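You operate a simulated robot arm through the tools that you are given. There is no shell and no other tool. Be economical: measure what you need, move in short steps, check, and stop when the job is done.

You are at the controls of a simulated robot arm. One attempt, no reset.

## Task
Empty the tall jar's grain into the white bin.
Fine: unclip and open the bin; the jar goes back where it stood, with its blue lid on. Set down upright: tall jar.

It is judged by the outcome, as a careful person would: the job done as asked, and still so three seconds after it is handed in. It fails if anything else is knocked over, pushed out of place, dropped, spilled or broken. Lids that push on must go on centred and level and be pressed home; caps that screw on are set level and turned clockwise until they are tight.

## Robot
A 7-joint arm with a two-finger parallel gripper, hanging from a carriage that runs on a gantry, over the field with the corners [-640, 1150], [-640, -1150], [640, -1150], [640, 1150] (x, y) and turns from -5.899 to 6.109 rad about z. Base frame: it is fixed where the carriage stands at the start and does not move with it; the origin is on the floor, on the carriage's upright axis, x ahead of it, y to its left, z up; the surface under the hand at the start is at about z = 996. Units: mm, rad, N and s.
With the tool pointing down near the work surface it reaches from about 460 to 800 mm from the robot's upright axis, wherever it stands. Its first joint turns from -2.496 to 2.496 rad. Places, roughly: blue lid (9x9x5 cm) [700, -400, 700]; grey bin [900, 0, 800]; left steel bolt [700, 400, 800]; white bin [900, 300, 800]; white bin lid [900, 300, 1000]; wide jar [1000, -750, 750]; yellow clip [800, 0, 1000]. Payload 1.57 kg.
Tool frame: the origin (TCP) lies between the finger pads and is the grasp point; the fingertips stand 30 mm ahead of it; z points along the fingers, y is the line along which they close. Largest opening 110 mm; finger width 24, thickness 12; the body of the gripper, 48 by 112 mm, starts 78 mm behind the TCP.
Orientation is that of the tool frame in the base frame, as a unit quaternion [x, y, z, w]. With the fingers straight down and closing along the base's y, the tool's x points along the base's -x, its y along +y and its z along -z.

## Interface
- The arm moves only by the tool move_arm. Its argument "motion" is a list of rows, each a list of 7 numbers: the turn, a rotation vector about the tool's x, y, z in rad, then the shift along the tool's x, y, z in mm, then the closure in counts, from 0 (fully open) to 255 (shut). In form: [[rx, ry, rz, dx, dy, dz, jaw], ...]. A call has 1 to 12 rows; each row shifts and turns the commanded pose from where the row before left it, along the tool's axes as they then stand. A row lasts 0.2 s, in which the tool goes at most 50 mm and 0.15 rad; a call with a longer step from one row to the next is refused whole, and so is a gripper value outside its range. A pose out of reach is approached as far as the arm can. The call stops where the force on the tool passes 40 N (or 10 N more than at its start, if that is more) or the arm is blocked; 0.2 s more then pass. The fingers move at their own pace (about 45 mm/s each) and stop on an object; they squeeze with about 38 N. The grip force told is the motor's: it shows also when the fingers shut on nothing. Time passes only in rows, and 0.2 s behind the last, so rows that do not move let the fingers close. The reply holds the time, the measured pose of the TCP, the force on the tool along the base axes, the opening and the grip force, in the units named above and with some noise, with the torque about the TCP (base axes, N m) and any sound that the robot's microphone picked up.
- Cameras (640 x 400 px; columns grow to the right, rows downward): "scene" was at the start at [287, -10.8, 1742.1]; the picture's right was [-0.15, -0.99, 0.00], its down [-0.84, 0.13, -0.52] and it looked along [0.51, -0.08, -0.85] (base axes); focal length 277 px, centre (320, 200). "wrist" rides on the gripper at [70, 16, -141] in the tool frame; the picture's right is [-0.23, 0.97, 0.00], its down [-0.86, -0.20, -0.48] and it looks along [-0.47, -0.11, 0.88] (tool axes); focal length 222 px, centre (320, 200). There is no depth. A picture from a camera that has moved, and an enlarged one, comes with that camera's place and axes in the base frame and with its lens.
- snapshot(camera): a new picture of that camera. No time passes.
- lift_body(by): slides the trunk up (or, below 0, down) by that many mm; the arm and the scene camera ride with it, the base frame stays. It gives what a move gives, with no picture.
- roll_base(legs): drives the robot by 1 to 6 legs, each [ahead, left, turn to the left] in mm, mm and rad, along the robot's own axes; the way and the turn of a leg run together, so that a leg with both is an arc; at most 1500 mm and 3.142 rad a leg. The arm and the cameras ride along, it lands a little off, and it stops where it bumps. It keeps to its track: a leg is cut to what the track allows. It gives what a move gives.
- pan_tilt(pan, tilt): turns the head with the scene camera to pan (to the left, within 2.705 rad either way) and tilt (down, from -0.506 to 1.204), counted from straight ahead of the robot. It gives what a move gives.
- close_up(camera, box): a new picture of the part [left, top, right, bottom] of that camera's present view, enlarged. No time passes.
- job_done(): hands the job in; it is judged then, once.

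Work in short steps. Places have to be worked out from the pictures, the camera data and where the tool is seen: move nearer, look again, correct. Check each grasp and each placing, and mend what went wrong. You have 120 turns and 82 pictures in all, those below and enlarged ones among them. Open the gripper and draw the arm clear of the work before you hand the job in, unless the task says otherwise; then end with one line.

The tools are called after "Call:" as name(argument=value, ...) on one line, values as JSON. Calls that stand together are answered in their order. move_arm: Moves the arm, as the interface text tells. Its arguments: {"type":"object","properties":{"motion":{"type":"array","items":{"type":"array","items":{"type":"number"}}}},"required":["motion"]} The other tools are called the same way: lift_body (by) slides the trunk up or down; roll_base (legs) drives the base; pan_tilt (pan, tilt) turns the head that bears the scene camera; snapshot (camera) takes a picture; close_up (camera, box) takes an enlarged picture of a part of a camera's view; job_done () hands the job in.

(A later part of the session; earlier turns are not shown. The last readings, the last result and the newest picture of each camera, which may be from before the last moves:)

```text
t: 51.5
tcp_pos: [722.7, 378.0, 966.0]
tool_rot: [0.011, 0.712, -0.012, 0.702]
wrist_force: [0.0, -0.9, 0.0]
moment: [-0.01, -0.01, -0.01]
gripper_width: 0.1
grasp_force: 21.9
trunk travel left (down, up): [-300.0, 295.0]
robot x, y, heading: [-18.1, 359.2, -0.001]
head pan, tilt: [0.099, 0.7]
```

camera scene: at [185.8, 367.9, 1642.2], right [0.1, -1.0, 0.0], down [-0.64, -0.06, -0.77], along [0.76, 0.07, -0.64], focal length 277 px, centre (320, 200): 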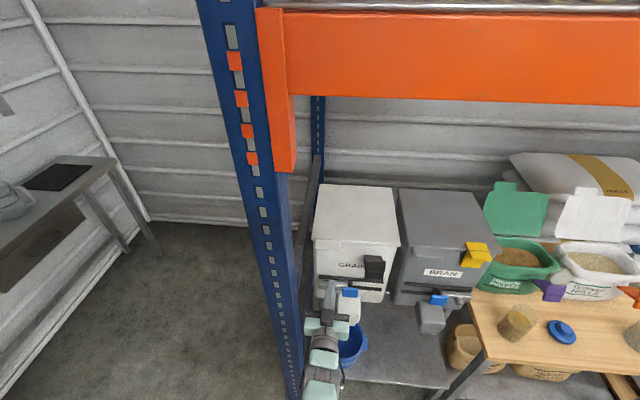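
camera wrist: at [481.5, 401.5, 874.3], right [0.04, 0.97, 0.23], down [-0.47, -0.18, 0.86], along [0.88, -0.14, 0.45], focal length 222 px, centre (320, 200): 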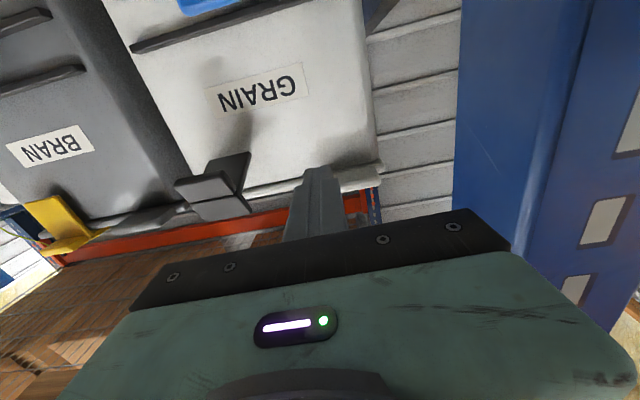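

Call:
move_arm(motion=[[0, 0, 0, -8, 0, 0, 255], [0, 0, 0, -8, 0, 0, 255], [0, 0, 0, -8, 0, 0, 255], [0, 0, 0, -8, 0, 0, 255]])

Call:
snapshot(camera="scene")

```text
t: 52.5
tcp_pos: [722.4, 377.2, 997.3]
tool_rot: [0.011, 0.712, -0.012, 0.702]
wrist_force: [0.2, 0.6, -1.3]
moment: [0.0, 0.04, -0.02]
gripper_width: 0.0
grasp_force: 21.1
trunk travel left (down, up): [-300.0, 295.0]
robot x, y, heading: [-19.4, 360.4, -0.003]
head pan, tilt: [0.099, 0.7]
```

```text
45 pictures are left
camera scene: at [284.8, 366.8, 1642.1], right [0.1, -1.0, 0.0], down [-0.64, -0.06, -0.76], along [0.76, 0.07, -0.64], focal length 277 px, centre (320, 200)
```

scene: 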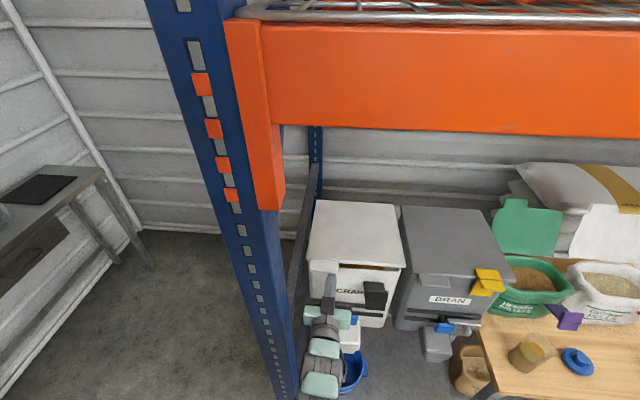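

Call:
close_up(camera="scene", box=[280, 190, 440, 340])

```text
2.67 times, centred on (360, 265) of scene
camera zoom: at [284.8, 366.8, 1642.1], right [0.1, -1.0, 0.0], down [-0.64, -0.06, -0.76], along [0.76, 0.07, -0.64], focal length 738 px, centre (213, 27)
```

zoom: 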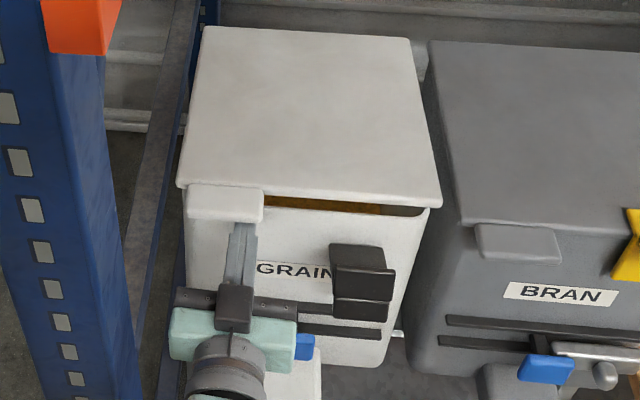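

The lid is rising and grain is visible inside, so the gate is indeed shut. Continue the arc upward.

Call:
move_arm(motion=[[0, 0, 0, -24, 0, 9, 255], [0, 0, 0, -24, 0, 9, 255], [0, 0, 0, -21, 0, 14, 255], [0, 0, 0, -21, 0, 14, 255], [0, 0, 0, -21, 0, 14, 255], [0, 0, 0, -16, 0, 17, 255], [0, 0, 0, -16, 0, 17, 255], [0, 0, 0, -16, 0, 17, 255], [0, 0, 0, -16, 0, 17, 255]])

Call:
snapshot(camera="scene")

```text
t: 54.5
tcp_pos: [855.3, 372.2, 1170.2]
tool_rot: [0.012, 0.712, -0.013, 0.702]
wrist_force: [-1.6, -0.4, -0.5]
moment: [0.02, 0.02, 0.0]
gripper_width: 0.0
grasp_force: 21.2
trunk travel left (down, up): [-300.0, 295.0]
robot x, y, heading: [-22.9, 355.8, -0.005]
head pan, tilt: [0.099, 0.7]
```

```text
43 pictures are left
camera scene: at [285.0, 366.9, 1642.2], right [0.1, -1.0, 0.0], down [-0.64, -0.06, -0.77], along [0.76, 0.07, -0.64], focal length 277 px, centre (320, 200)
```

scene: 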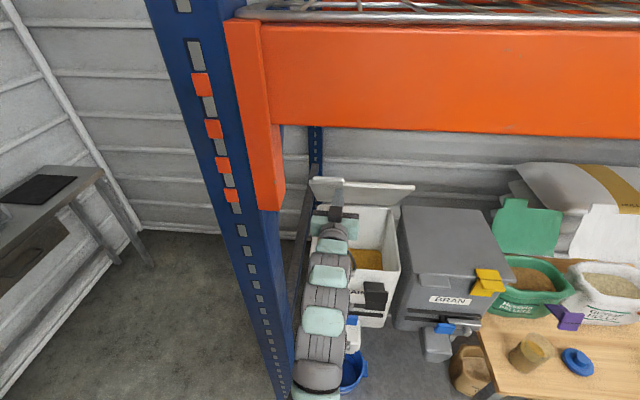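

The lid is now ~50–60° open. Continue pushing it back past vertical.

Call:
move_arm(motion=[[0, 0, 0, -9, 0, 19, 255], [0, 0, 0, -9, 0, 19, 255], [0, 0, 0, -9, 0, 19, 255], [0, 0, 0, -9, 0, 19, 255], [0, 0, 0, -3, 0, 17, 255], [0, 0, 0, -3, 0, 17, 255], [0, 0, 0, -3, 0, 17, 255], [0, 0, 0, -3, 0, 17, 255], [0, 0, 0, 0, 0, 15, 255], [0, 0, 0, 0, 0, 15, 255], [0, 0, 0, 0, 0, 12, 255]])

Call:
snapshot(camera="scene")

```text
t: 56.9
tcp_pos: [1041.1, 367.3, 1214.0]
tool_rot: [0.012, 0.713, -0.012, 0.701]
wrist_force: [-0.8, -0.5, 0.2]
moment: [0.0, 0.0, 0.01]
gripper_width: 0.0
grasp_force: 21.2
trunk travel left (down, up): [-300.0, 295.0]
robot x, y, heading: [-20.8, 356.4, -0.002]
head pan, tilt: [0.099, 0.7]
```

```text
42 pictures are left
camera scene: at [284.9, 366.7, 1642.1], right [0.09, -1.0, 0.0], down [-0.64, -0.06, -0.76], along [0.76, 0.07, -0.64], focal length 277 px, centre (320, 200)
```

scene: 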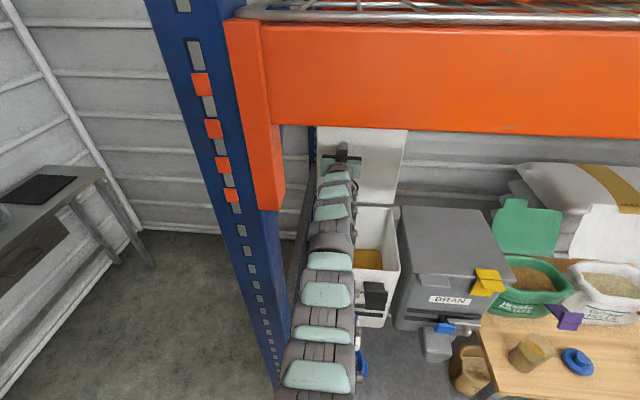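

Lid past vertical now (~95°). Push a bit further for margin, watching force.

Call:
move_arm(motion=[[0, 0, 0, 0, 0, 12, 255], [0, 0, 0, 0, 0, 12, 255], [0, 0, 0, 0, 0, 12, 255]])

```text
t: 57.7
tcp_pos: [1051.7, 370.0, 1212.5]
tool_rot: [0.011, 0.712, -0.012, 0.702]
wrist_force: [0.3, -0.1, -0.8]
moment: [0.0, 0.02, -0.02]
gripper_width: 0.0
grasp_force: 21.4
out of reach, approached as far as the arm can: row 1, 2, 3
trunk travel left (down, up): [-300.0, 295.0]
robot x, y, heading: [-21.9, 357.7, -0.003]
head pan, tilt: [0.099, 0.7]
```

At full reach and no force: the lid stands by itself. Retract straight back.

Call:
move_arm(motion=[[0, 0, 0, 0, 0, -25, 255], [0, 0, 0, 0, 0, -25, 255], [0, 0, 0, 0, 0, -25, 255], [0, 0, 0, 0, 0, -25, 255], [0, 0, 0, 0, 0, -25, 255], [0, 0, 0, 0, 0, -25, 255], [0, 0, 0, 0, 0, -25, 255], [0, 0, 0, 0, 0, -25, 255], [0, 0, 0, 0, 0, -25, 255], [0, 0, 0, 0, 0, -25, 255], [0, 0, 0, 0, 0, -25, 255], [0, 0, 0, 0, 0, -25, 255]])

Call:
snapshot(camera="scene")

```text
t: 60.3
tcp_pos: [751.0, 382.3, 1216.1]
tool_rot: [0.012, 0.713, -0.013, 0.701]
wrist_force: [0.4, -0.8, 1.0]
moment: [-0.02, -0.03, 0.03]
gripper_width: 0.0
grasp_force: 21.2
trunk travel left (down, up): [-300.0, 295.0]
robot x, y, heading: [-19.1, 359.1, -0.007]
head pan, tilt: [0.099, 0.7]
```

```text
41 pictures are left
camera scene: at [284.7, 366.9, 1642.1], right [0.1, -1.0, 0.0], down [-0.64, -0.06, -0.76], along [0.76, 0.07, -0.64], focal length 277 px, centre (320, 200)
```

scene: 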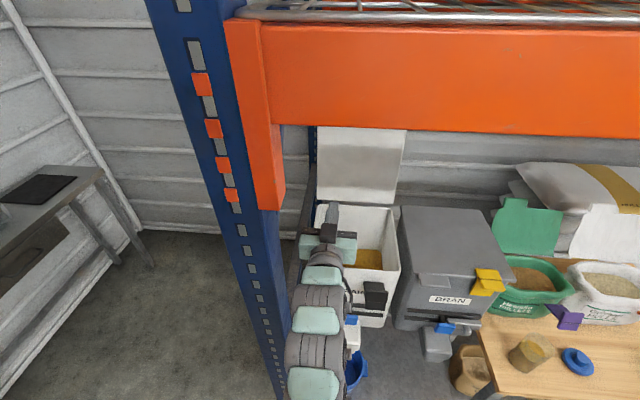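

The lid stays open by itself. Now to the tall jar: back off, drive right in front of the table, and look with the scene camera.

Call:
roll_base(legs=[[-250, 0, 0], [0, -560, 0]])

Call:
pan_tilt(pan=-0.2, tilt=0.85)

Call:
snapshot(camera="scene")

```text
t: 64.9
tcp_pos: [498.0, -160.4, 1216.7]
tool_rot: [0.016, 0.713, -0.016, 0.701]
wrist_force: [-0.6, -0.5, -0.1]
moment: [0.0, 0.01, -0.02]
gripper_width: 0.0
grasp_force: 21.1
trunk travel left (down, up): [-300.0, 295.0]
robot x, y, heading: [-274.7, -174.5, -0.019]
head pan, tilt: [0.099, 0.7]
```

```text
t: 65.7
tcp_pos: [499.2, -160.8, 1214.9]
tool_rot: [0.016, 0.713, -0.017, 0.701]
wrist_force: [0.4, 0.1, 0.3]
moment: [-0.02, 0.03, -0.01]
gripper_width: 0.0
grasp_force: 21.5
trunk travel left (down, up): [-300.0, 295.0]
robot x, y, heading: [-270.2, -179.3, -0.011]
head pan, tilt: [-0.201, 0.85]
```

```text
40 pictures are left
camera scene: at [23.0, -194.5, 1629.9], right [-0.21, -0.98, 0.0], down [-0.73, 0.16, -0.66], along [0.65, -0.14, -0.75], focal length 277 px, centre (320, 200)
```

scene: 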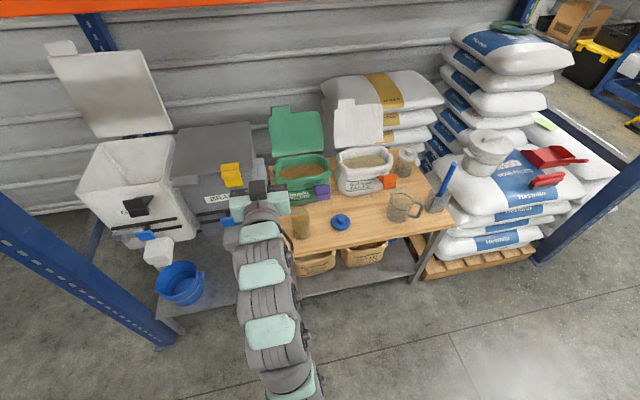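

Call:
close_up(camera="scene", box=[260, 150, 420, 270])

```text
3.33 times, centred on (340, 210) of scene
camera zoom: at [23.0, -194.5, 1629.9], right [-0.21, -0.98, 0.0], down [-0.73, 0.16, -0.66], along [0.65, -0.14, -0.75], focal length 922 px, centre (253, 167)
```

zoom: 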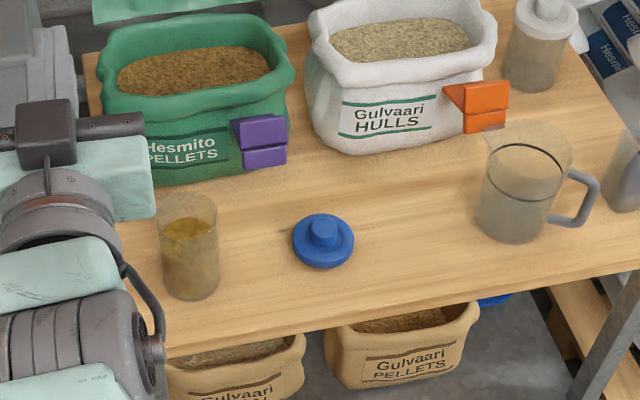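

Jar is at about [661,-255], base z≈700, rim ≈845; blue lid near [685,-425]. I'll lower the hand in front of the table with the tool tilted so the wrist camera sees the jar.

Call:
lift_body(by=-290)

Call:
move_arm(motion=[[0, 0.1, 0, 25, -23, 0, 0], [0, 0.1, 0, 25, -23, 0, 0], [0, 0.1, 0, 25, -23, 0, 0], [0, 0.1, 0, 20, -23, 0, 0], [0, 0.1, 0, 0, 0, 0, 0]])

Call:
snapshot(camera="wrist")

```text
t: 68.6
tcp_pos: [497.4, -159.9, 925.3]
tool_rot: [0.016, 0.713, -0.017, 0.701]
wrist_force: [-0.7, -0.1, -0.3]
moment: [-0.02, 0.02, 0.01]
gripper_width: 0.0
grasp_force: 21.6
trunk travel left (down, up): [-10.0, 585.0]
robot x, y, heading: [-271.8, -173.3, -0.014]
head pan, tilt: [-0.201, 0.85]
```

```text
t: 69.8
tcp_pos: [479.3, -252.8, 834.0]
tool_rot: [0.018, 0.864, -0.011, 0.503]
wrist_force: [-0.6, 0.0, 0.1]
moment: [0.01, 0.02, 0.01]
gripper_width: 103.9
grasp_force: 0.0
trunk travel left (down, up): [-10.0, 585.0]
robot x, y, heading: [-276.2, -172.0, -0.012]
head pan, tilt: [-0.201, 0.85]
```

```text
38 pictures are left
camera wrist: at [322.4, -228.8, 844.7], right [0.15, 0.97, 0.2], down [0.0, -0.2, 0.98], along [0.99, -0.15, -0.03], focal length 222 px, centre (320, 200)
```

wrist: 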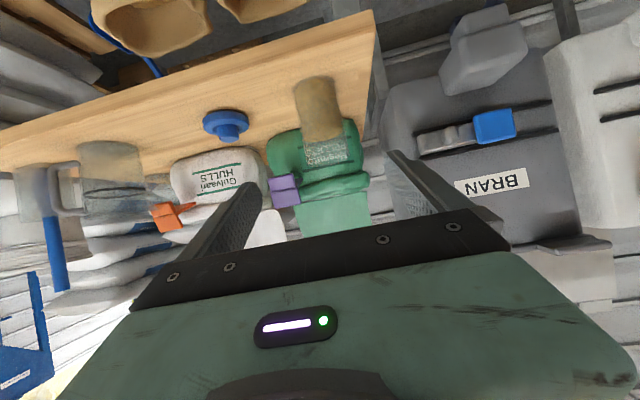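

Call:
close_up(camera="wrist", box=[180, 50, 380, 190])

```text
2.86 times, centred on (280, 120) of wrist
camera zoom: at [322.4, -228.8, 844.7], right [0.15, 0.97, 0.2], down [0.0, -0.2, 0.98], along [0.99, -0.15, -0.03], focal length 635 px, centre (434, 429)
```

zoom: 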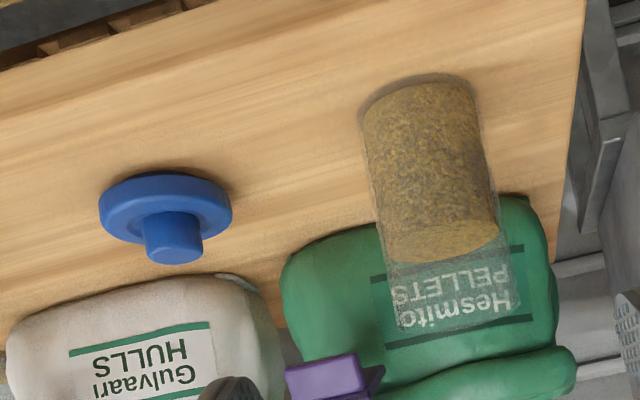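

Refined: table z≈646, jar centre ≈[688,-257], about 68 mm wide and 130 tall. I level the tool and bring it to z≈735 in front of the jar.

Call:
move_arm(motion=[[0, -0.1, 0, 0, 0, 0, 0], [0, -0.1, 0, 0, 0, 0, 0], [0, -0.1, 0, 0, 0, 0, 0], [0, -0.1, 0, 0, 0, 0, 0], [0, -0.11, 0, 0, 0, 0, 0], [0, 0, 0, 25, -2, 0, 0], [0, 0, 0, 25, -2, 0, 0], [0, 0, 0, 25, 0, 0, 0], [0, 0, 0, 24, 0, 0, 0]])

Call:
pan_tilt(pan=-0.1, tilt=0.6)

Call:
snapshot(camera="scene")

```text
t: 71.8
tcp_pos: [475.0, -257.7, 732.0]
tool_rot: [0.016, 0.709, -0.017, 0.705]
wrist_force: [-0.3, 0.1, -0.4]
moment: [0.06, 0.01, 0.04]
gripper_width: 109.9
grasp_force: 0.1
trunk travel left (down, up): [-10.0, 585.0]
robot x, y, heading: [-271.2, -174.2, -0.017]
head pan, tilt: [-0.201, 0.85]
```

```text
t: 72.5
tcp_pos: [476.6, -255.2, 734.3]
tool_rot: [0.016, 0.709, -0.016, 0.705]
wrist_force: [-0.1, -0.5, 0.6]
moment: [-0.01, 0.02, -0.01]
gripper_width: 109.8
grasp_force: 0.1
trunk travel left (down, up): [-10.0, 585.0]
robot x, y, heading: [-273.3, -173.9, -0.012]
head pan, tilt: [-0.099, 0.6]
```

```text
36 pictures are left
camera scene: at [34.3, -188.0, 1360.7], right [-0.11, -0.99, 0.0], down [-0.56, 0.06, -0.82], along [0.82, -0.09, -0.57], focal length 277 px, centre (320, 200)
```

scene: 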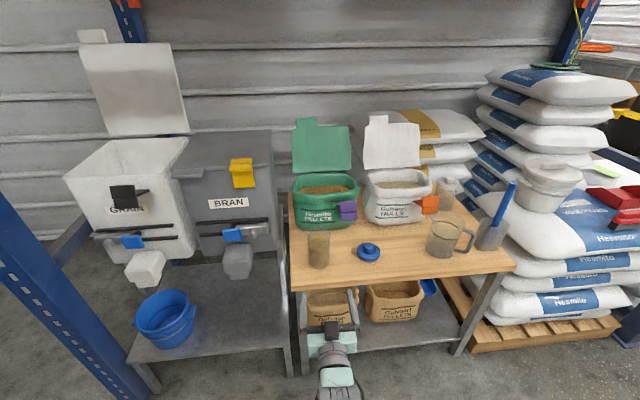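

Call:
close_up(camera="scene", box=[270, 170, 430, 370])

```text
2.00 times, centred on (350, 270) of scene
camera zoom: at [34.3, -188.0, 1360.7], right [-0.11, -0.99, 0.0], down [-0.56, 0.06, -0.82], along [0.82, -0.09, -0.57], focal length 553 px, centre (260, 60)
```

zoom: 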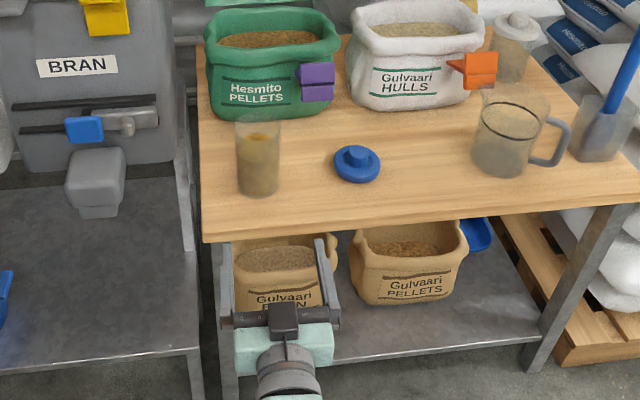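

The jar base comes out at [686,-256] again. Correct the small yaw and advance until the jar is between the fingers.

Call:
move_arm(motion=[[-0.045, 0, 0, 0, 0, 0, 0], [0, 0, 0, 0, 0, 30, 0], [0, 0, 0, 0, 0, 30, 0], [0, 0, 0, 0, 0, 30, 0], [0, 0, 0, 0, 0, 30, 0]])

Call:
close_up(camera="scene", box=[270, 170, 430, 370])

```text
t: 73.8
tcp_pos: [599.6, -255.8, 734.8]
tool_rot: [0.0, 0.709, 0.0, 0.705]
wrist_force: [1.1, -0.1, 0.5]
moment: [0.0, 0.01, 0.0]
gripper_width: 109.7
grasp_force: 0.0
trunk travel left (down, up): [-10.0, 585.0]
robot x, y, heading: [-271.0, -175.3, -0.011]
head pan, tilt: [-0.099, 0.6]
```

```text
2.00 times, centred on (350, 270) of scene
camera zoom: at [35.1, -188.0, 1361.0], right [-0.11, -0.99, 0.0], down [-0.56, 0.06, -0.83], along [0.82, -0.09, -0.56], focal length 553 px, centre (260, 60)
```

zoom: 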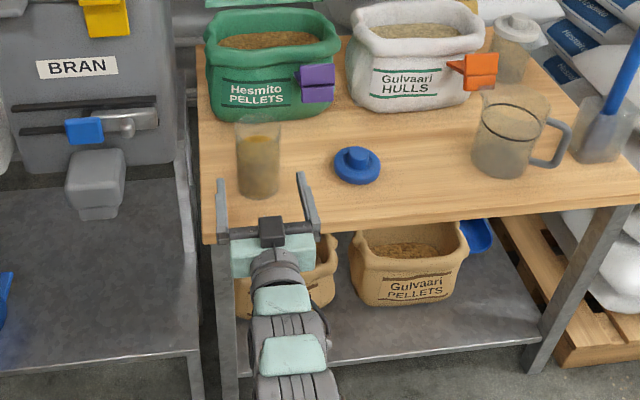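

Aligned. Advance the remaining ~87 mm and close.

Call:
move_arm(motion=[[0, 0, 0, 0, 0, 29, 0], [0, 0, 0, 0, 0, 29, 0], [0, 0, 0, 0, 0, 28, 0], [0, 0, 0, 0, 0, 0, 0]])

Call:
close_up(camera="scene", box=[270, 170, 430, 370])

```text
t: 74.8
tcp_pos: [681.1, -256.3, 729.7]
tool_rot: [0.0, 0.709, 0.0, 0.705]
wrist_force: [-0.4, -1.5, 0.1]
moment: [-0.02, 0.0, 0.03]
gripper_width: 110.0
grasp_force: 0.1
trunk travel left (down, up): [-10.0, 585.0]
robot x, y, heading: [-275.3, -174.3, -0.012]
head pan, tilt: [-0.099, 0.6]
```

```text
2.00 times, centred on (350, 270) of scene
camera zoom: at [33.8, -188.9, 1360.6], right [-0.11, -0.99, 0.0], down [-0.56, 0.06, -0.82], along [0.82, -0.09, -0.57], focal length 553 px, centre (260, 60)
```

zoom: 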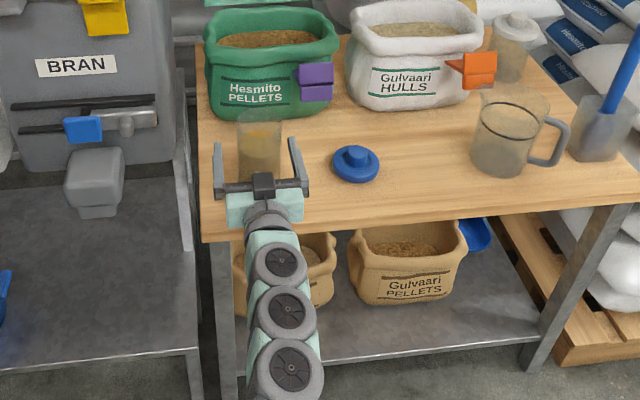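

Jar is between the fingers; close.

Call:
move_arm(motion=[[0, 0, 0, 0, 0, 0, 100], [0, 0, 0, 0, 0, 0, 255], [0, 0, 0, 0, 0, 0, 255], [0, 0, 0, 0, 0, 0, 255], [0, 0, 0, 0, 0, 0, 255]])

```text
t: 76.0
tcp_pos: [683.3, -255.1, 729.5]
tool_rot: [0.0, 0.708, 0.0, 0.706]
wrist_force: [1.3, -0.4, 0.5]
moment: [0.09, -0.04, -0.02]
gripper_width: 75.1
grasp_force: 38.5
trunk travel left (down, up): [-10.0, 585.0]
robot x, y, heading: [-271.5, -173.5, -0.015]
head pan, tilt: [-0.099, 0.6]
```

Gripped at 75 mm (return pose ≈[682,-256,730]). Lift with the trunk.

Call:
lift_body(by=60)

Call:
close_up(camera="scene", box=[240, 170, 440, 370])

```text
t: 77.0
tcp_pos: [682.9, -255.1, 790.1]
tool_rot: [0.0, 0.71, -0.001, 0.705]
wrist_force: [-0.5, -0.1, -4.4]
moment: [-0.01, 0.12, 0.0]
gripper_width: 74.9
grasp_force: 37.7
trunk travel left (down, up): [-70.0, 525.0]
robot x, y, heading: [-273.2, -171.9, -0.017]
head pan, tilt: [-0.099, 0.6]
```

```text
2.00 times, centred on (340, 270) of scene
camera zoom: at [33.9, -187.9, 1420.6], right [-0.11, -0.99, 0.0], down [-0.56, 0.06, -0.82], along [0.82, -0.09, -0.57], focal length 553 px, centre (280, 60)
```

zoom: 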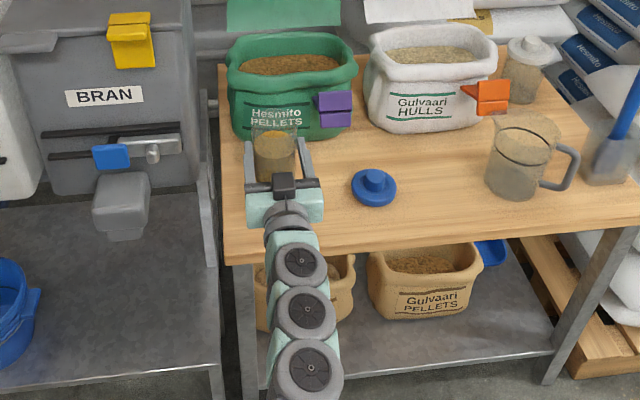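

Held (≈4.4 N of weight). Raise it and carry it to the white bin: up, back, left.

Call:
lift_body(by=230)

Call:
move_arm(motion=[[0, 0, 0, -16, 0, 0, 255], [0, 0, 0, -16, 0, 0, 255], [0, 0, 0, -16, 0, 0, 255], [0, 0, 0, -16, 0, 0, 255], [0, 0, 0, -16, 0, 0, 255]])

Call:
roll_base(legs=[[-80, 0, 0.015], [0, 563, 0]])

Call:
snapshot(camera="scene")

```text
t: 79.4
tcp_pos: [682.2, -255.2, 1019.4]
tool_rot: [0.0, 0.709, -0.001, 0.706]
wrist_force: [-0.1, -0.9, -3.8]
moment: [0.0, 0.08, 0.01]
gripper_width: 75.0
grasp_force: 37.3
trunk travel left (down, up): [-300.0, 295.0]
robot x, y, heading: [-275.7, -172.2, -0.012]
head pan, tilt: [-0.099, 0.6]
```

```text
t: 80.6
tcp_pos: [681.6, -256.1, 1098.5]
tool_rot: [0.0, 0.709, -0.001, 0.705]
wrist_force: [0.1, -0.5, -3.3]
moment: [-0.02, 0.09, 0.03]
gripper_width: 74.8
grasp_force: 38.0
trunk travel left (down, up): [-300.0, 295.0]
robot x, y, heading: [-269.5, -172.1, -0.012]
head pan, tilt: [-0.099, 0.6]
```

```text
t: 84.5
tcp_pos: [603.1, 311.8, 1099.2]
tool_rot: [-0.004, 0.709, 0.003, 0.705]
wrist_force: [-0.2, 0.2, -2.6]
moment: [0.0, 0.13, 0.03]
gripper_width: 74.6
grasp_force: 38.0
trunk travel left (down, up): [-300.0, 295.0]
robot x, y, heading: [-354.8, 389.2, -0.007]
head pan, tilt: [-0.099, 0.6]
```

```text
31 pictures are left
camera scene: at [-46.2, 374.6, 1650.6], right [-0.11, -0.99, 0.0], down [-0.56, 0.06, -0.82], along [0.82, -0.09, -0.57], focal length 277 px, centre (320, 200)
```

scene: 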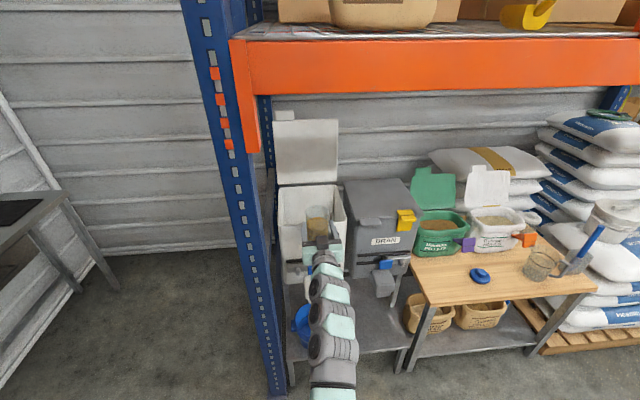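

Clear of the post. Drive forward so the jar is over the bin opening.

Call:
roll_base(legs=[[285, 0, 0]])

Call:
close_up(camera="scene", box=[200, 140, 440, 340])

```text
t: 86.4
tcp_pos: [885.7, 305.0, 1099.5]
tool_rot: [-0.002, 0.709, 0.002, 0.706]
wrist_force: [-0.4, -0.1, -3.9]
moment: [-0.02, 0.11, -0.01]
gripper_width: 74.8
grasp_force: 37.8
trunk travel left (down, up): [-300.0, 295.0]
robot x, y, heading: [-72.1, 385.8, -0.012]
head pan, tilt: [-0.099, 0.6]
```

```text
2.00 times, centred on (320, 240) of scene
camera zoom: at [236.9, 370.6, 1650.7], right [-0.11, -0.99, 0.0], down [-0.56, 0.06, -0.82], along [0.82, -0.09, -0.57], focal length 553 px, centre (320, 120)
```

zoom: 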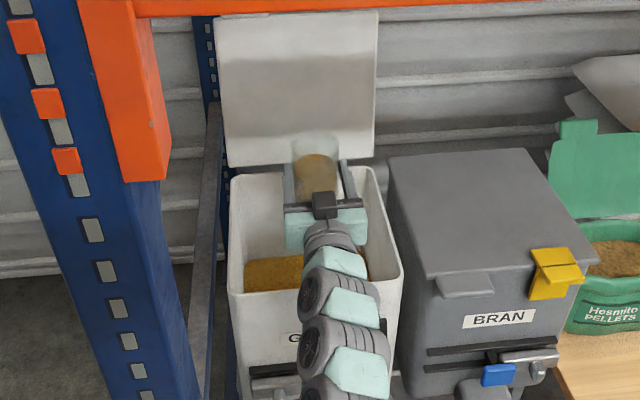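

Jar is over the bin. Start tipping toward −y by rolling about the finger axis, in steps.

Call:
move_arm(motion=[[0, 0, 0, 10, 0, 0, 255], [0, 0, 0.15, 0, 0, 0, 255], [0, 0, 0.15, 0, 0, 0, 255], [0, 0, 0.15, 0, 0, 0, 255], [0, 0, 0.15, 0, 0, 0, 255], [0, 0, 0.15, 0, 0, 0, 255], [0, 0, 0.15, 0, 0, 0, 255], [0, 0, 0.15, 0, 0, 0, 255], [0, 0, 0.1, 0, 0, 0, 255], [0, 0, 0.1, 0, 0, 0, 255]])

Call:
close_up(camera="scene", box=[200, 140, 440, 340])

```text
t: 88.6
tcp_pos: [883.5, 303.8, 1087.3]
tool_rot: [0.414, 0.576, 0.413, 0.571]
wrist_force: [0.4, -0.6, -3.2]
moment: [-0.14, 0.09, 0.0]
gripper_width: 74.4
grasp_force: 38.1
trunk travel left (down, up): [-300.0, 295.0]
robot x, y, heading: [-70.6, 381.9, -0.01]
head pan, tilt: [-0.099, 0.6]
```

```text
2.00 times, centred on (320, 240) of scene
camera zoom: at [236.8, 370.6, 1650.6], right [-0.11, -0.99, 0.0], down [-0.56, 0.06, -0.82], along [0.82, -0.09, -0.57], focal length 553 px, centre (320, 120)
```

zoom: 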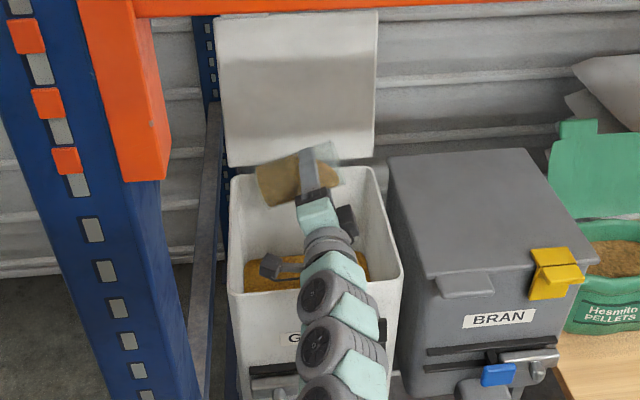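

Tilted ~72°, mouth over the bin, nothing out yet. Continue slowly.

Call:
move_arm(motion=[[0, 0, 0.07, 0, 0, 0, 255], [0, 0, 0.07, 0, 0, 0, 255], [0, 0, 0.07, 0, 0, 0, 255], [0, 0, 0.07, 0, 0, 0, 255], [0, 0, 0.07, 0, 0, 0, 255], [0, 0, 0.07, 0, 0, 0, 255], [0, 0, 0.07, 0, 0, 0, 255], [0, 0, 0.07, 0, 0, 0, 255], [0, 0, 0.07, 0, 0, 0, 255], [0, 0, 0.07, 0, 0, 0, 255]])

Call:
close_up(camera="scene", box=[200, 140, 440, 340])

```text
t: 90.8
tcp_pos: [886.0, 304.4, 1090.1]
tool_rot: [0.586, 0.399, 0.584, 0.395]
wrist_force: [-0.5, 0.0, -2.0]
moment: [-0.08, 0.05, 0.03]
gripper_width: 74.3
grasp_force: 38.4
trunk travel left (down, up): [-300.0, 295.0]
robot x, y, heading: [-71.8, 379.6, -0.01]
head pan, tilt: [-0.099, 0.6]
```

```text
2.00 times, centred on (320, 240) of scene
camera zoom: at [236.9, 370.6, 1650.7], right [-0.11, -0.99, 0.0], down [-0.56, 0.06, -0.82], along [0.82, -0.09, -0.57], focal length 553 px, centre (320, 120)
```

zoom: 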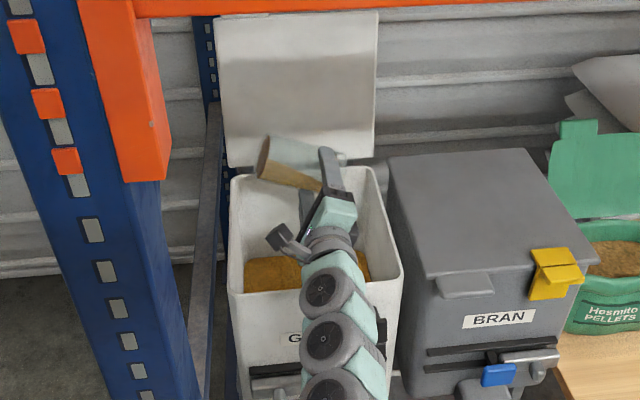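

Half has run out into the bin. Continue tipping.

Call:
move_arm(motion=[[0, 0, 0.08, 0, 0, 0, 255], [0, 0, 0.08, 0, 0, 0, 255], [0, 0, 0.08, 0, 0, 0, 255], [0, 0, 0.08, 0, 0, 0, 255], [0, 0, 0.08, 0, 0, 0, 255], [0, 0, 0.08, 0, 0, 0, 255], [0, 0, 0.08, 0, 0, 0, 255], [0, 0, 0.08, 0, 0, 0, 255], [0, 0, 0.08, 0, 0, 0, 255], [0, 0, 0, 0, 0, 0, 255], [0, 0, 0, 0, 0, 0, 255], [0, 0, 0, 0, 0, 0, 255]])

Call:
close_up(camera="scene", box=[200, 140, 440, 340])

```text
t: 93.4
tcp_pos: [885.6, 304.5, 1090.2]
tool_rot: [0.689, 0.167, 0.686, 0.165]
wrist_force: [-0.5, 0.5, -1.2]
moment: [-0.01, 0.05, 0.0]
gripper_width: 73.8
grasp_force: 38.2
trunk travel left (down, up): [-300.0, 295.0]
robot x, y, heading: [-70.9, 382.6, -0.01]
head pan, tilt: [-0.099, 0.6]
```

```text
2.00 times, centred on (320, 240) of scene
camera zoom: at [237.0, 370.6, 1650.7], right [-0.11, -0.99, 0.0], down [-0.56, 0.06, -0.82], along [0.82, -0.09, -0.57], focal length 553 px, centre (320, 120)
```

zoom: 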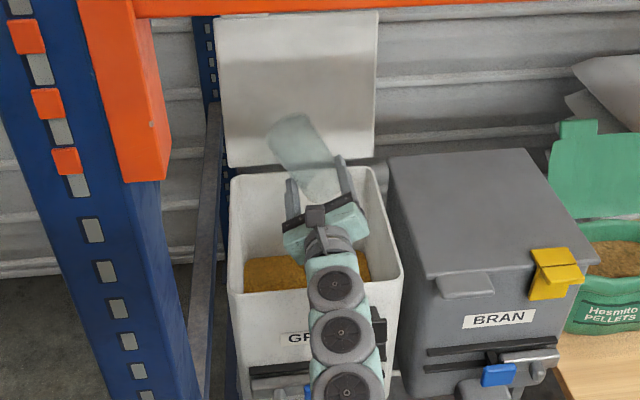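

The jar looks empty (154° tip). Roll back upright.

Call:
move_arm(motion=[[0, 0, -0.12, 0, 0, 0, 255], [0, 0, -0.15, 0, 0, 0, 255], [0, 0, -0.15, 0, 0, 0, 255], [0, 0, -0.15, 0, 0, 0, 255], [0, 0, -0.15, 0, 0, 0, 255], [0, 0, -0.15, 0, 0, 0, 255], [0, 0, -0.15, 0, 0, 0, 255], [0, 0, -0.15, 0, 0, 0, 255], [0, 0, -0.15, 0, 0, 0, 255]])

Call:
move_arm(motion=[[0, 0, -0.15, 0, 0, 0, 255], [0, 0, -0.15, 0, 0, 0, 255], [0, 0, -0.15, 0, 0, 0, 255], [0, 0, -0.15, 0, 0, 0, 255], [0, 0, -0.15, 0, 0, 0, 255], [0, 0, -0.15, 0, 0, 0, 255], [0, 0, -0.15, 0, 0, 0, 255], [0, 0, -0.15, 0, 0, 0, 255], [0, 0, -0.15, 0, 0, 0, 255], [0, 0, 0, -10, 0, 0, 255]])

Call:
close_up(camera="scene", box=[200, 140, 440, 340])

```text
t: 95.4
tcp_pos: [885.8, 302.8, 1090.8]
tool_rot: [0.441, 0.555, 0.44, 0.551]
wrist_force: [-0.5, 0.1, -1.3]
moment: [-0.03, 0.05, 0.0]
gripper_width: 74.1
grasp_force: 38.1
trunk travel left (down, up): [-300.0, 295.0]
robot x, y, heading: [-70.2, 382.4, -0.012]
head pan, tilt: [-0.099, 0.6]
```

```text
t: 97.6
tcp_pos: [885.7, 304.5, 1099.1]
tool_rot: [-0.003, 0.71, 0.001, 0.705]
wrist_force: [-0.2, -0.4, -1.2]
moment: [-0.02, 0.0, 0.0]
gripper_width: 73.5
grasp_force: 38.2
trunk travel left (down, up): [-300.0, 295.0]
robot x, y, heading: [-70.7, 386.1, -0.013]
head pan, tilt: [-0.099, 0.6]
```

```text
2.00 times, centred on (320, 240) of scene
camera zoom: at [237.0, 370.7, 1650.7], right [-0.11, -0.99, 0.0], down [-0.56, 0.06, -0.83], along [0.82, -0.09, -0.57], focal length 553 px, centre (320, 120)
```

zoom: 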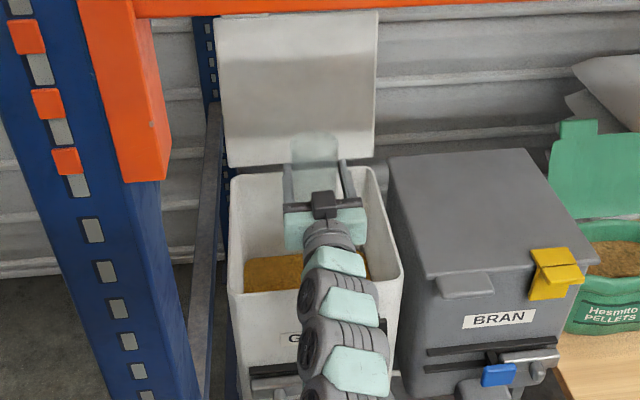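

Empty. Return: back out, right to the table, then check the pose.

Call:
roll_base(legs=[[-285, 0, 0], [0, -562, 0]])

Call:
roll_base(legs=[[79, 0, 0]])

```text
t: 102.4
tcp_pos: [599.0, -239.6, 1098.7]
tool_rot: [-0.004, 0.709, 0.003, 0.705]
wrist_force: [0.2, -1.0, -0.5]
moment: [-0.01, 0.05, 0.0]
gripper_width: 73.8
grasp_force: 38.7
trunk travel left (down, up): [-300.0, 295.0]
robot x, y, heading: [-357.3, -171.0, -0.004]
head pan, tilt: [-0.099, 0.6]
```

```text
t: 103.4
tcp_pos: [677.6, -240.9, 1098.1]
tool_rot: [-0.003, 0.709, 0.002, 0.705]
wrist_force: [-1.0, -0.1, -1.2]
moment: [-0.01, 0.06, 0.0]
gripper_width: 74.0
grasp_force: 37.6
trunk travel left (down, up): [-300.0, 295.0]
robot x, y, heading: [-277.2, -162.4, -0.008]
head pan, tilt: [-0.099, 0.6]
```

Correct laterally (−14.5 mm y, +5 mm x) and come down 80 with the arm, then the trunk.

Call:
move_arm(motion=[[0.008, 0, 0, 0, -7, 2, 255], [0, 0, 0, 0, -8, 3, 255], [0, 0, 0, 20, 0, 0, 255], [0, 0, 0, 20, 0, 0, 255], [0, 0, 0, 20, 0, 0, 255], [0, 0, 0, 20, 0, 0, 255]])

Call:
lift_body(by=-230)

```text
t: 104.8
tcp_pos: [684.3, -256.5, 1017.9]
tool_rot: [0.001, 0.71, -0.001, 0.705]
wrist_force: [0.1, 0.4, -1.5]
moment: [0.02, 0.02, 0.02]
gripper_width: 73.8
grasp_force: 38.2
trunk travel left (down, up): [-300.0, 295.0]
robot x, y, heading: [-276.3, -165.4, -0.007]
head pan, tilt: [-0.099, 0.6]
```

```text
t: 107.2
tcp_pos: [682.3, -255.0, 789.1]
tool_rot: [0.0, 0.709, 0.0, 0.705]
wrist_force: [0.1, 0.1, -1.0]
moment: [-0.01, 0.07, -0.01]
gripper_width: 73.7
grasp_force: 38.0
trunk travel left (down, up): [-70.0, 525.0]
robot x, y, heading: [-279.3, -171.8, -0.003]
head pan, tilt: [-0.099, 0.6]
```

At the spot above. Lower with the arm until contact.

Call:
move_arm(motion=[[0, 0, 0, 15, 0, 0, 255], [0, 0, 0, 15, 0, 0, 255], [0, 0, 0, 15, 0, 0, 255], [0, 0, 0, 6, 0, 0, 255], [0, 0, 0, 3, 0, 0, 255], [0, 0, 0, 2, 0, 0, 255], [0, 0, 0, 0, 0, 0, 255]])

```text
t: 108.8
tcp_pos: [682.5, -256.3, 732.5]
tool_rot: [-0.002, 0.709, 0.001, 0.705]
wrist_force: [0.2, 0.6, -1.6]
moment: [0.01, 0.01, 0.02]
gripper_width: 73.6
grasp_force: 37.9
trunk travel left (down, up): [-70.0, 525.0]
robot x, y, heading: [-273.7, -165.7, -0.007]
head pan, tilt: [-0.099, 0.6]
```

Call:
move_arm(motion=[[0, 0, 0, 1.5, 0, 0, 255], [0, 0, 0, 1.5, 0, 0, 255], [0, 0, 0, 0, 0, 0, 255]])

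Call:
close_up(camera="scene", box=[270, 170, 430, 370])

```text
t: 109.7
tcp_pos: [683.0, -254.7, 731.7]
tool_rot: [-0.001, 0.708, 0.001, 0.706]
wrist_force: [-3.1, 0.2, 9.9]
moment: [0.23, 0.23, 0.01]
gripper_width: 73.5
grasp_force: 38.1
trunk travel left (down, up): [-70.0, 525.0]
robot x, y, heading: [-276.2, -167.1, -0.01]
head pan, tilt: [-0.099, 0.6]
```

```text
2.00 times, centred on (350, 270) of scene
camera zoom: at [29.5, -178.5, 1421.0], right [-0.11, -0.99, 0.0], down [-0.56, 0.06, -0.83], along [0.82, -0.09, -0.56], focal length 553 px, centre (260, 60)
```

zoom: 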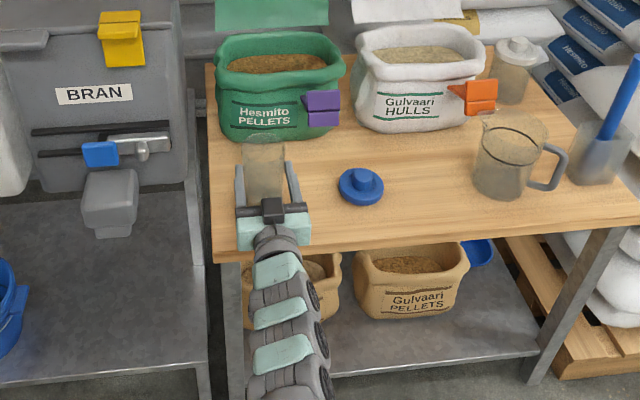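

Contact at the table (≈10 N). Release and back away straight.

Call:
move_arm(motion=[[0, 0, 0, -1, 0, 0, 200], [0, 0, 0, 0, 0, 0, 0], [0, 0, 0, 0, 0, 0, 0], [0, 0, 0, 0, 0, 0, 0], [0, 0, 0, 0, 0, 0, 0], [0, 0, 0, 0, 0, -20, 0], [0, 0, 0, 0, 0, -30, 0], [0, 0, 0, 0, 0, -30, 0], [0, 0, 0, 0, 0, -30, 0], [0, 0, 0, 0, 0, -30, 0], [0, 0, 0, 0, 0, -30, 0]])

Call:
close_up(camera="scene", box=[270, 170, 430, 370])

```text
t: 112.0
tcp_pos: [514.2, -255.5, 731.7]
tool_rot: [-0.001, 0.709, -0.001, 0.705]
wrist_force: [0.2, 0.5, -0.2]
moment: [0.01, -0.02, 0.0]
gripper_width: 110.0
grasp_force: 0.1
trunk travel left (down, up): [-70.0, 525.0]
robot x, y, heading: [-275.8, -165.8, -0.006]
head pan, tilt: [-0.099, 0.6]
```

```text
2.00 times, centred on (350, 270) of scene
camera zoom: at [28.6, -178.9, 1420.6], right [-0.11, -0.99, 0.0], down [-0.56, 0.06, -0.82], along [0.82, -0.09, -0.57], focal length 553 px, centre (260, 60)
```

zoom: 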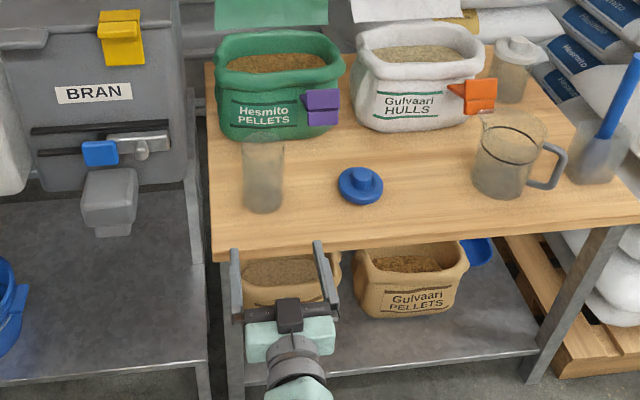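

Jar stands upright, empty. Now the lid: raise, turn the tool down again, and go over the blue lid.

Call:
lift_body(by=200)

Call:
move_arm(motion=[[0, 0.15, 0, 0, 0, 0, 0], [0, 0.15, 0, 0, 0, 0, 0], [0, 0.15, 0, 0, 0, 0, 0], [0, 0.15, 0, 0, 0, 0, 0], [0, 0.15, 0, 0, 0, 0, 0], [0, 0.15, 0, 0, 0, 0, 0], [0, 0.15, 0, 0, 0, 0, 0], [0, 0.15, 0, 0, 0, 0, 0], [0, 0.15, 0, 0, 0, 0, 0], [0, 0.15, 0, 0, 0, 0, 0], [0, 0.065, 0, 0, 0, 0, 0]])

Call:
roll_base(legs=[[160, -120, 0]])

Call:
snapshot(camera="wrist")

```text
t: 114.2
tcp_pos: [513.2, -255.6, 932.7]
tool_rot: [-0.001, 0.709, 0.0, 0.705]
wrist_force: [-0.2, 0.6, 0.8]
moment: [0.02, -0.02, -0.02]
gripper_width: 109.9
grasp_force: 0.1
trunk travel left (down, up): [-270.0, 325.0]
robot x, y, heading: [-277.6, -169.7, -0.012]
head pan, tilt: [-0.099, 0.6]
```

```text
t: 116.6
tcp_pos: [514.6, -256.4, 932.1]
tool_rot: [-0.001, 0.76, 0.0, 0.65]
wrist_force: [0.0, 0.0, -0.3]
moment: [0.01, 0.03, -0.03]
gripper_width: 110.0
grasp_force: 0.0
out of reach, approached as far as the arm can: row 2, 3, 4, 5, 6, 7, 8, 9, 10, 11
trunk travel left (down, up): [-270.0, 325.0]
robot x, y, heading: [-280.0, -168.8, -0.004]
head pan, tilt: [-0.099, 0.6]
```

```text
t: 118.2
tcp_pos: [671.9, -372.6, 930.8]
tool_rot: [-0.002, 0.76, 0.001, 0.65]
wrist_force: [0.9, 0.4, 0.0]
moment: [0.03, 0.02, -0.01]
gripper_width: 110.2
grasp_force: 0.0
trunk travel left (down, up): [-270.0, 325.0]
robot x, y, heading: [-121.2, -291.0, -0.009]
head pan, tilt: [-0.099, 0.6]
```

```text
23 pictures are left
camera wrist: at [520.8, -357.3, 886.0], right [0.03, 0.97, 0.22], down [-0.34, -0.2, 0.92], along [0.94, -0.11, 0.33], focal length 222 px, centre (320, 200)
```

wrist: 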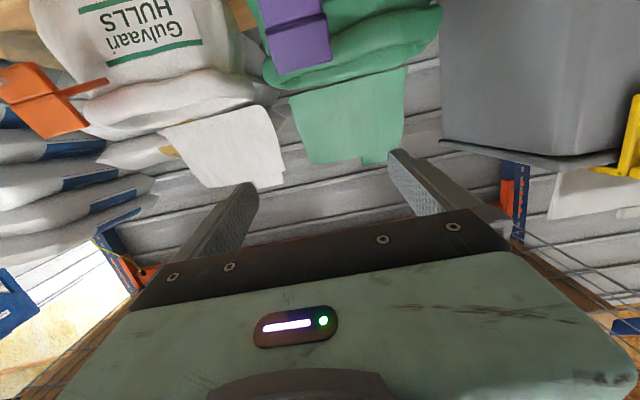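

The rotation was reach-limited here. I'll pull the hand back 100 mm towards the robot first, then rotate.

Call:
move_arm(motion=[[0, 0, 0, 0, 0, -40, 0], [0, 0, 0, 0, 0, -40, 0], [0, 0, 0, 0, 0, -40, 0], [0, 0.15, 0, 0, 0, 0, 0], [0, 0.15, 0, 0, 0, 0, 0], [0, 0.15, 0, 0, 0, 0, 0], [0, 0.15, 0, 0, 0, 0, 0], [0, 0.15, 0, 0, 0, 0, 0], [0, 0.15, 0, 0, 0, 0, 0], [0, 0.15, 0, 0, 0, 0, 0], [0, 0.15, 0, 0, 0, 0, 0], [0, 0.15, 0, 0, 0, 0, 0]])

```text
t: 120.8
tcp_pos: [552.7, -375.4, 938.9]
tool_rot: [-0.001, 0.757, 0.0, 0.654]
wrist_force: [-0.2, -0.4, 0.6]
moment: [0.02, -0.03, -0.01]
gripper_width: 110.3
grasp_force: 0.0
out of reach, approached as far as the arm can: row 2, 3, 4, 5, 6, 7, 8, 9, 10, 11, 12
trunk travel left (down, up): [-270.0, 325.0]
robot x, y, heading: [-119.7, -284.4, -0.002]
head pan, tilt: [-0.099, 0.6]
```

Still limited – probably the arm's posture has drifted. I'll raise the hand with the arm and bring it into the robot's plane, then try again.

Call:
move_arm(motion=[[0, 0, 0, -40, 30, 0, 0], [0, 0, 0, -40, 30, 0, 0], [0, 0, 0, -40, 30, 0, 0], [0, 0.15, 0, 0, 0, 0, 0], [0, 0.15, 0, 0, 0, 0, 0], [0, 0.15, 0, 0, 0, 0, 0], [0, 0.15, 0, 0, 0, 0, 0], [0, 0.15, 0, 0, 0, 0, 0], [0, 0.15, 0, 0, 0, 0, 0], [0, 0.15, 0, 0, 0, 0, 0], [0, 0.15, 0, 0, 0, 0, 0], [0, 0.15, 0, 0, 0, 0, 0]])

Call:
pan_tilt(pan=0.0, tilt=1.1)

Call:
snapshot(camera="scene")

```text
t: 123.4
tcp_pos: [555.1, -274.9, 963.9]
tool_rot: [-0.002, 0.746, 0.0, 0.666]
wrist_force: [0.1, -0.2, -0.1]
moment: [-0.03, 0.01, -0.01]
gripper_width: 109.9
grasp_force: 0.0
out of reach, approached as far as the arm can: row 1, 2, 3, 4, 5, 6, 7, 8, 9, 10, 11, 12
trunk travel left (down, up): [-270.0, 325.0]
robot x, y, heading: [-121.2, -288.4, -0.004]
head pan, tilt: [-0.099, 0.6]
```

```text
t: 124.3
tcp_pos: [557.7, -274.0, 964.5]
tool_rot: [-0.001, 0.746, 0.0, 0.666]
wrist_force: [-0.1, 0.5, -0.2]
moment: [0.03, 0.01, -0.03]
gripper_width: 110.0
grasp_force: 0.1
trunk travel left (down, up): [-270.0, 325.0]
robot x, y, heading: [-124.2, -285.0, -0.003]
head pan, tilt: [0.0, 1.1]
```

```text
22 pictures are left
camera scene: at [161.6, -288.5, 1582.2], right [0.0, -1.0, 0.0], down [-0.89, 0.0, -0.45], along [0.45, 0.0, -0.89], focal length 277 px, centre (320, 200)
```

scene: 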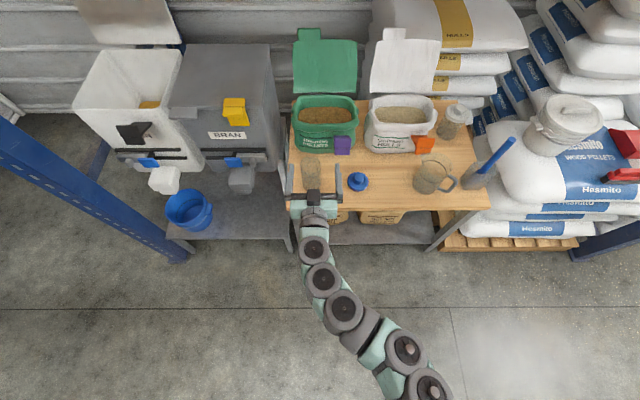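

The elbow has swung out sideways and sits at a limit. I'll back the base off, extend the arm forward and raise it to unwind that posture.

Call:
roll_base(legs=[[-220, 0, 0]])

Call:
move_arm(motion=[[0, 0, 0, 0, 0, 45, 0], [0, 0, 0, 0, 0, 45, 0], [0, 0, 0, 0, 0, 45, 0], [0, 0, 0, 0, 0, 45, 0], [0, 0, 0, 0, 0, 45, 0], [0, 0, 0, -40, 0, 0, 0], [0, 0, 0, -40, 0, 0, 0], [0, 0, 0, -40, 0, 0, 0], [0, 0, 0, -40, 0, 0, 0], [0, 0.15, 0, 0, 0, 0, 0], [0, 0.15, 0, 0, 0, 0, 0], [0, 0.15, 0, 0, 0, 0, 0]])

Call:
snapshot(camera="scene")

```text
t: 126.0
tcp_pos: [339.8, -273.5, 963.8]
tool_rot: [-0.001, 0.746, 0.0, 0.666]
wrist_force: [-0.4, 0.7, 0.0]
moment: [0.02, -0.02, 0.02]
gripper_width: 110.2
grasp_force: 0.1
trunk travel left (down, up): [-270.0, 325.0]
robot x, y, heading: [-340.1, -282.9, -0.004]
head pan, tilt: [0.0, 1.1]
```

```text
t: 128.6
tcp_pos: [576.8, -211.9, 1023.2]
tool_rot: [-0.068, 0.868, 0.045, 0.489]
wrist_force: [-0.6, -0.6, 0.0]
moment: [-0.01, -0.01, 0.01]
gripper_width: 110.2
grasp_force: 0.0
out of reach, approached as far as the arm can: row 7, 8, 9, 10
trunk travel left (down, up): [-270.0, 325.0]
robot x, y, heading: [-337.6, -286.7, 0.0]
head pan, tilt: [0.0, 1.1]
```

```text
21 pictures are left
camera scene: at [-55.2, -287.1, 1582.2], right [0.0, -1.0, 0.0], down [-0.89, 0.0, -0.45], along [0.45, 0.0, -0.89], focal length 277 px, centre (320, 200)
```

scene: 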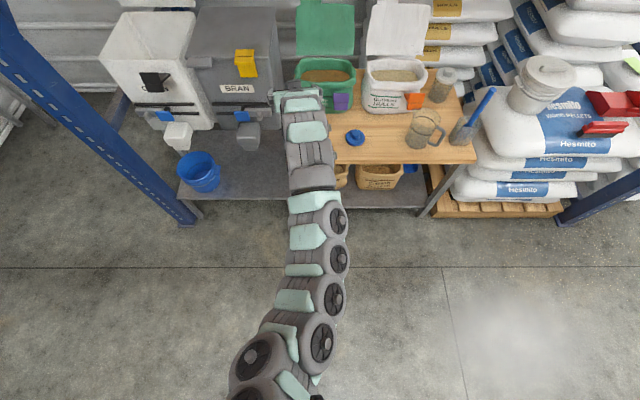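

The posture has unwound and tilting works again. Continue turning the tool down.

Call:
move_arm(motion=[[0, 0.14, 0, 0, 0, -15, 0], [0, 0.14, 0, 0, 0, -15, 0], [0, 0.14, 0, 0, 0, -15, 0], [0, 0.14, 0, 0, 0, 0, 0], [0, 0.14, 0, 0, 0, 0, 0], [0, 0.14, 0, 0, 0, 0, 0], [0, 0.14, 0, 0, 0, 0, 0], [0, 0.04, 0, 0, 0, 0, 0]])

```text
t: 130.4
tcp_pos: [462.8, -202.3, 1048.7]
tool_rot: [-0.084, 0.996, 0.007, 0.003]
wrist_force: [-0.1, -1.7, -0.4]
moment: [0.06, 0.01, -0.02]
gripper_width: 110.0
grasp_force: 0.1
out of reach, approached as far as the arm can: row 6, 7, 8
trunk travel left (down, up): [-270.0, 325.0]
robot x, y, heading: [-341.2, -286.6, -0.005]
head pan, tilt: [0.0, 1.1]
```

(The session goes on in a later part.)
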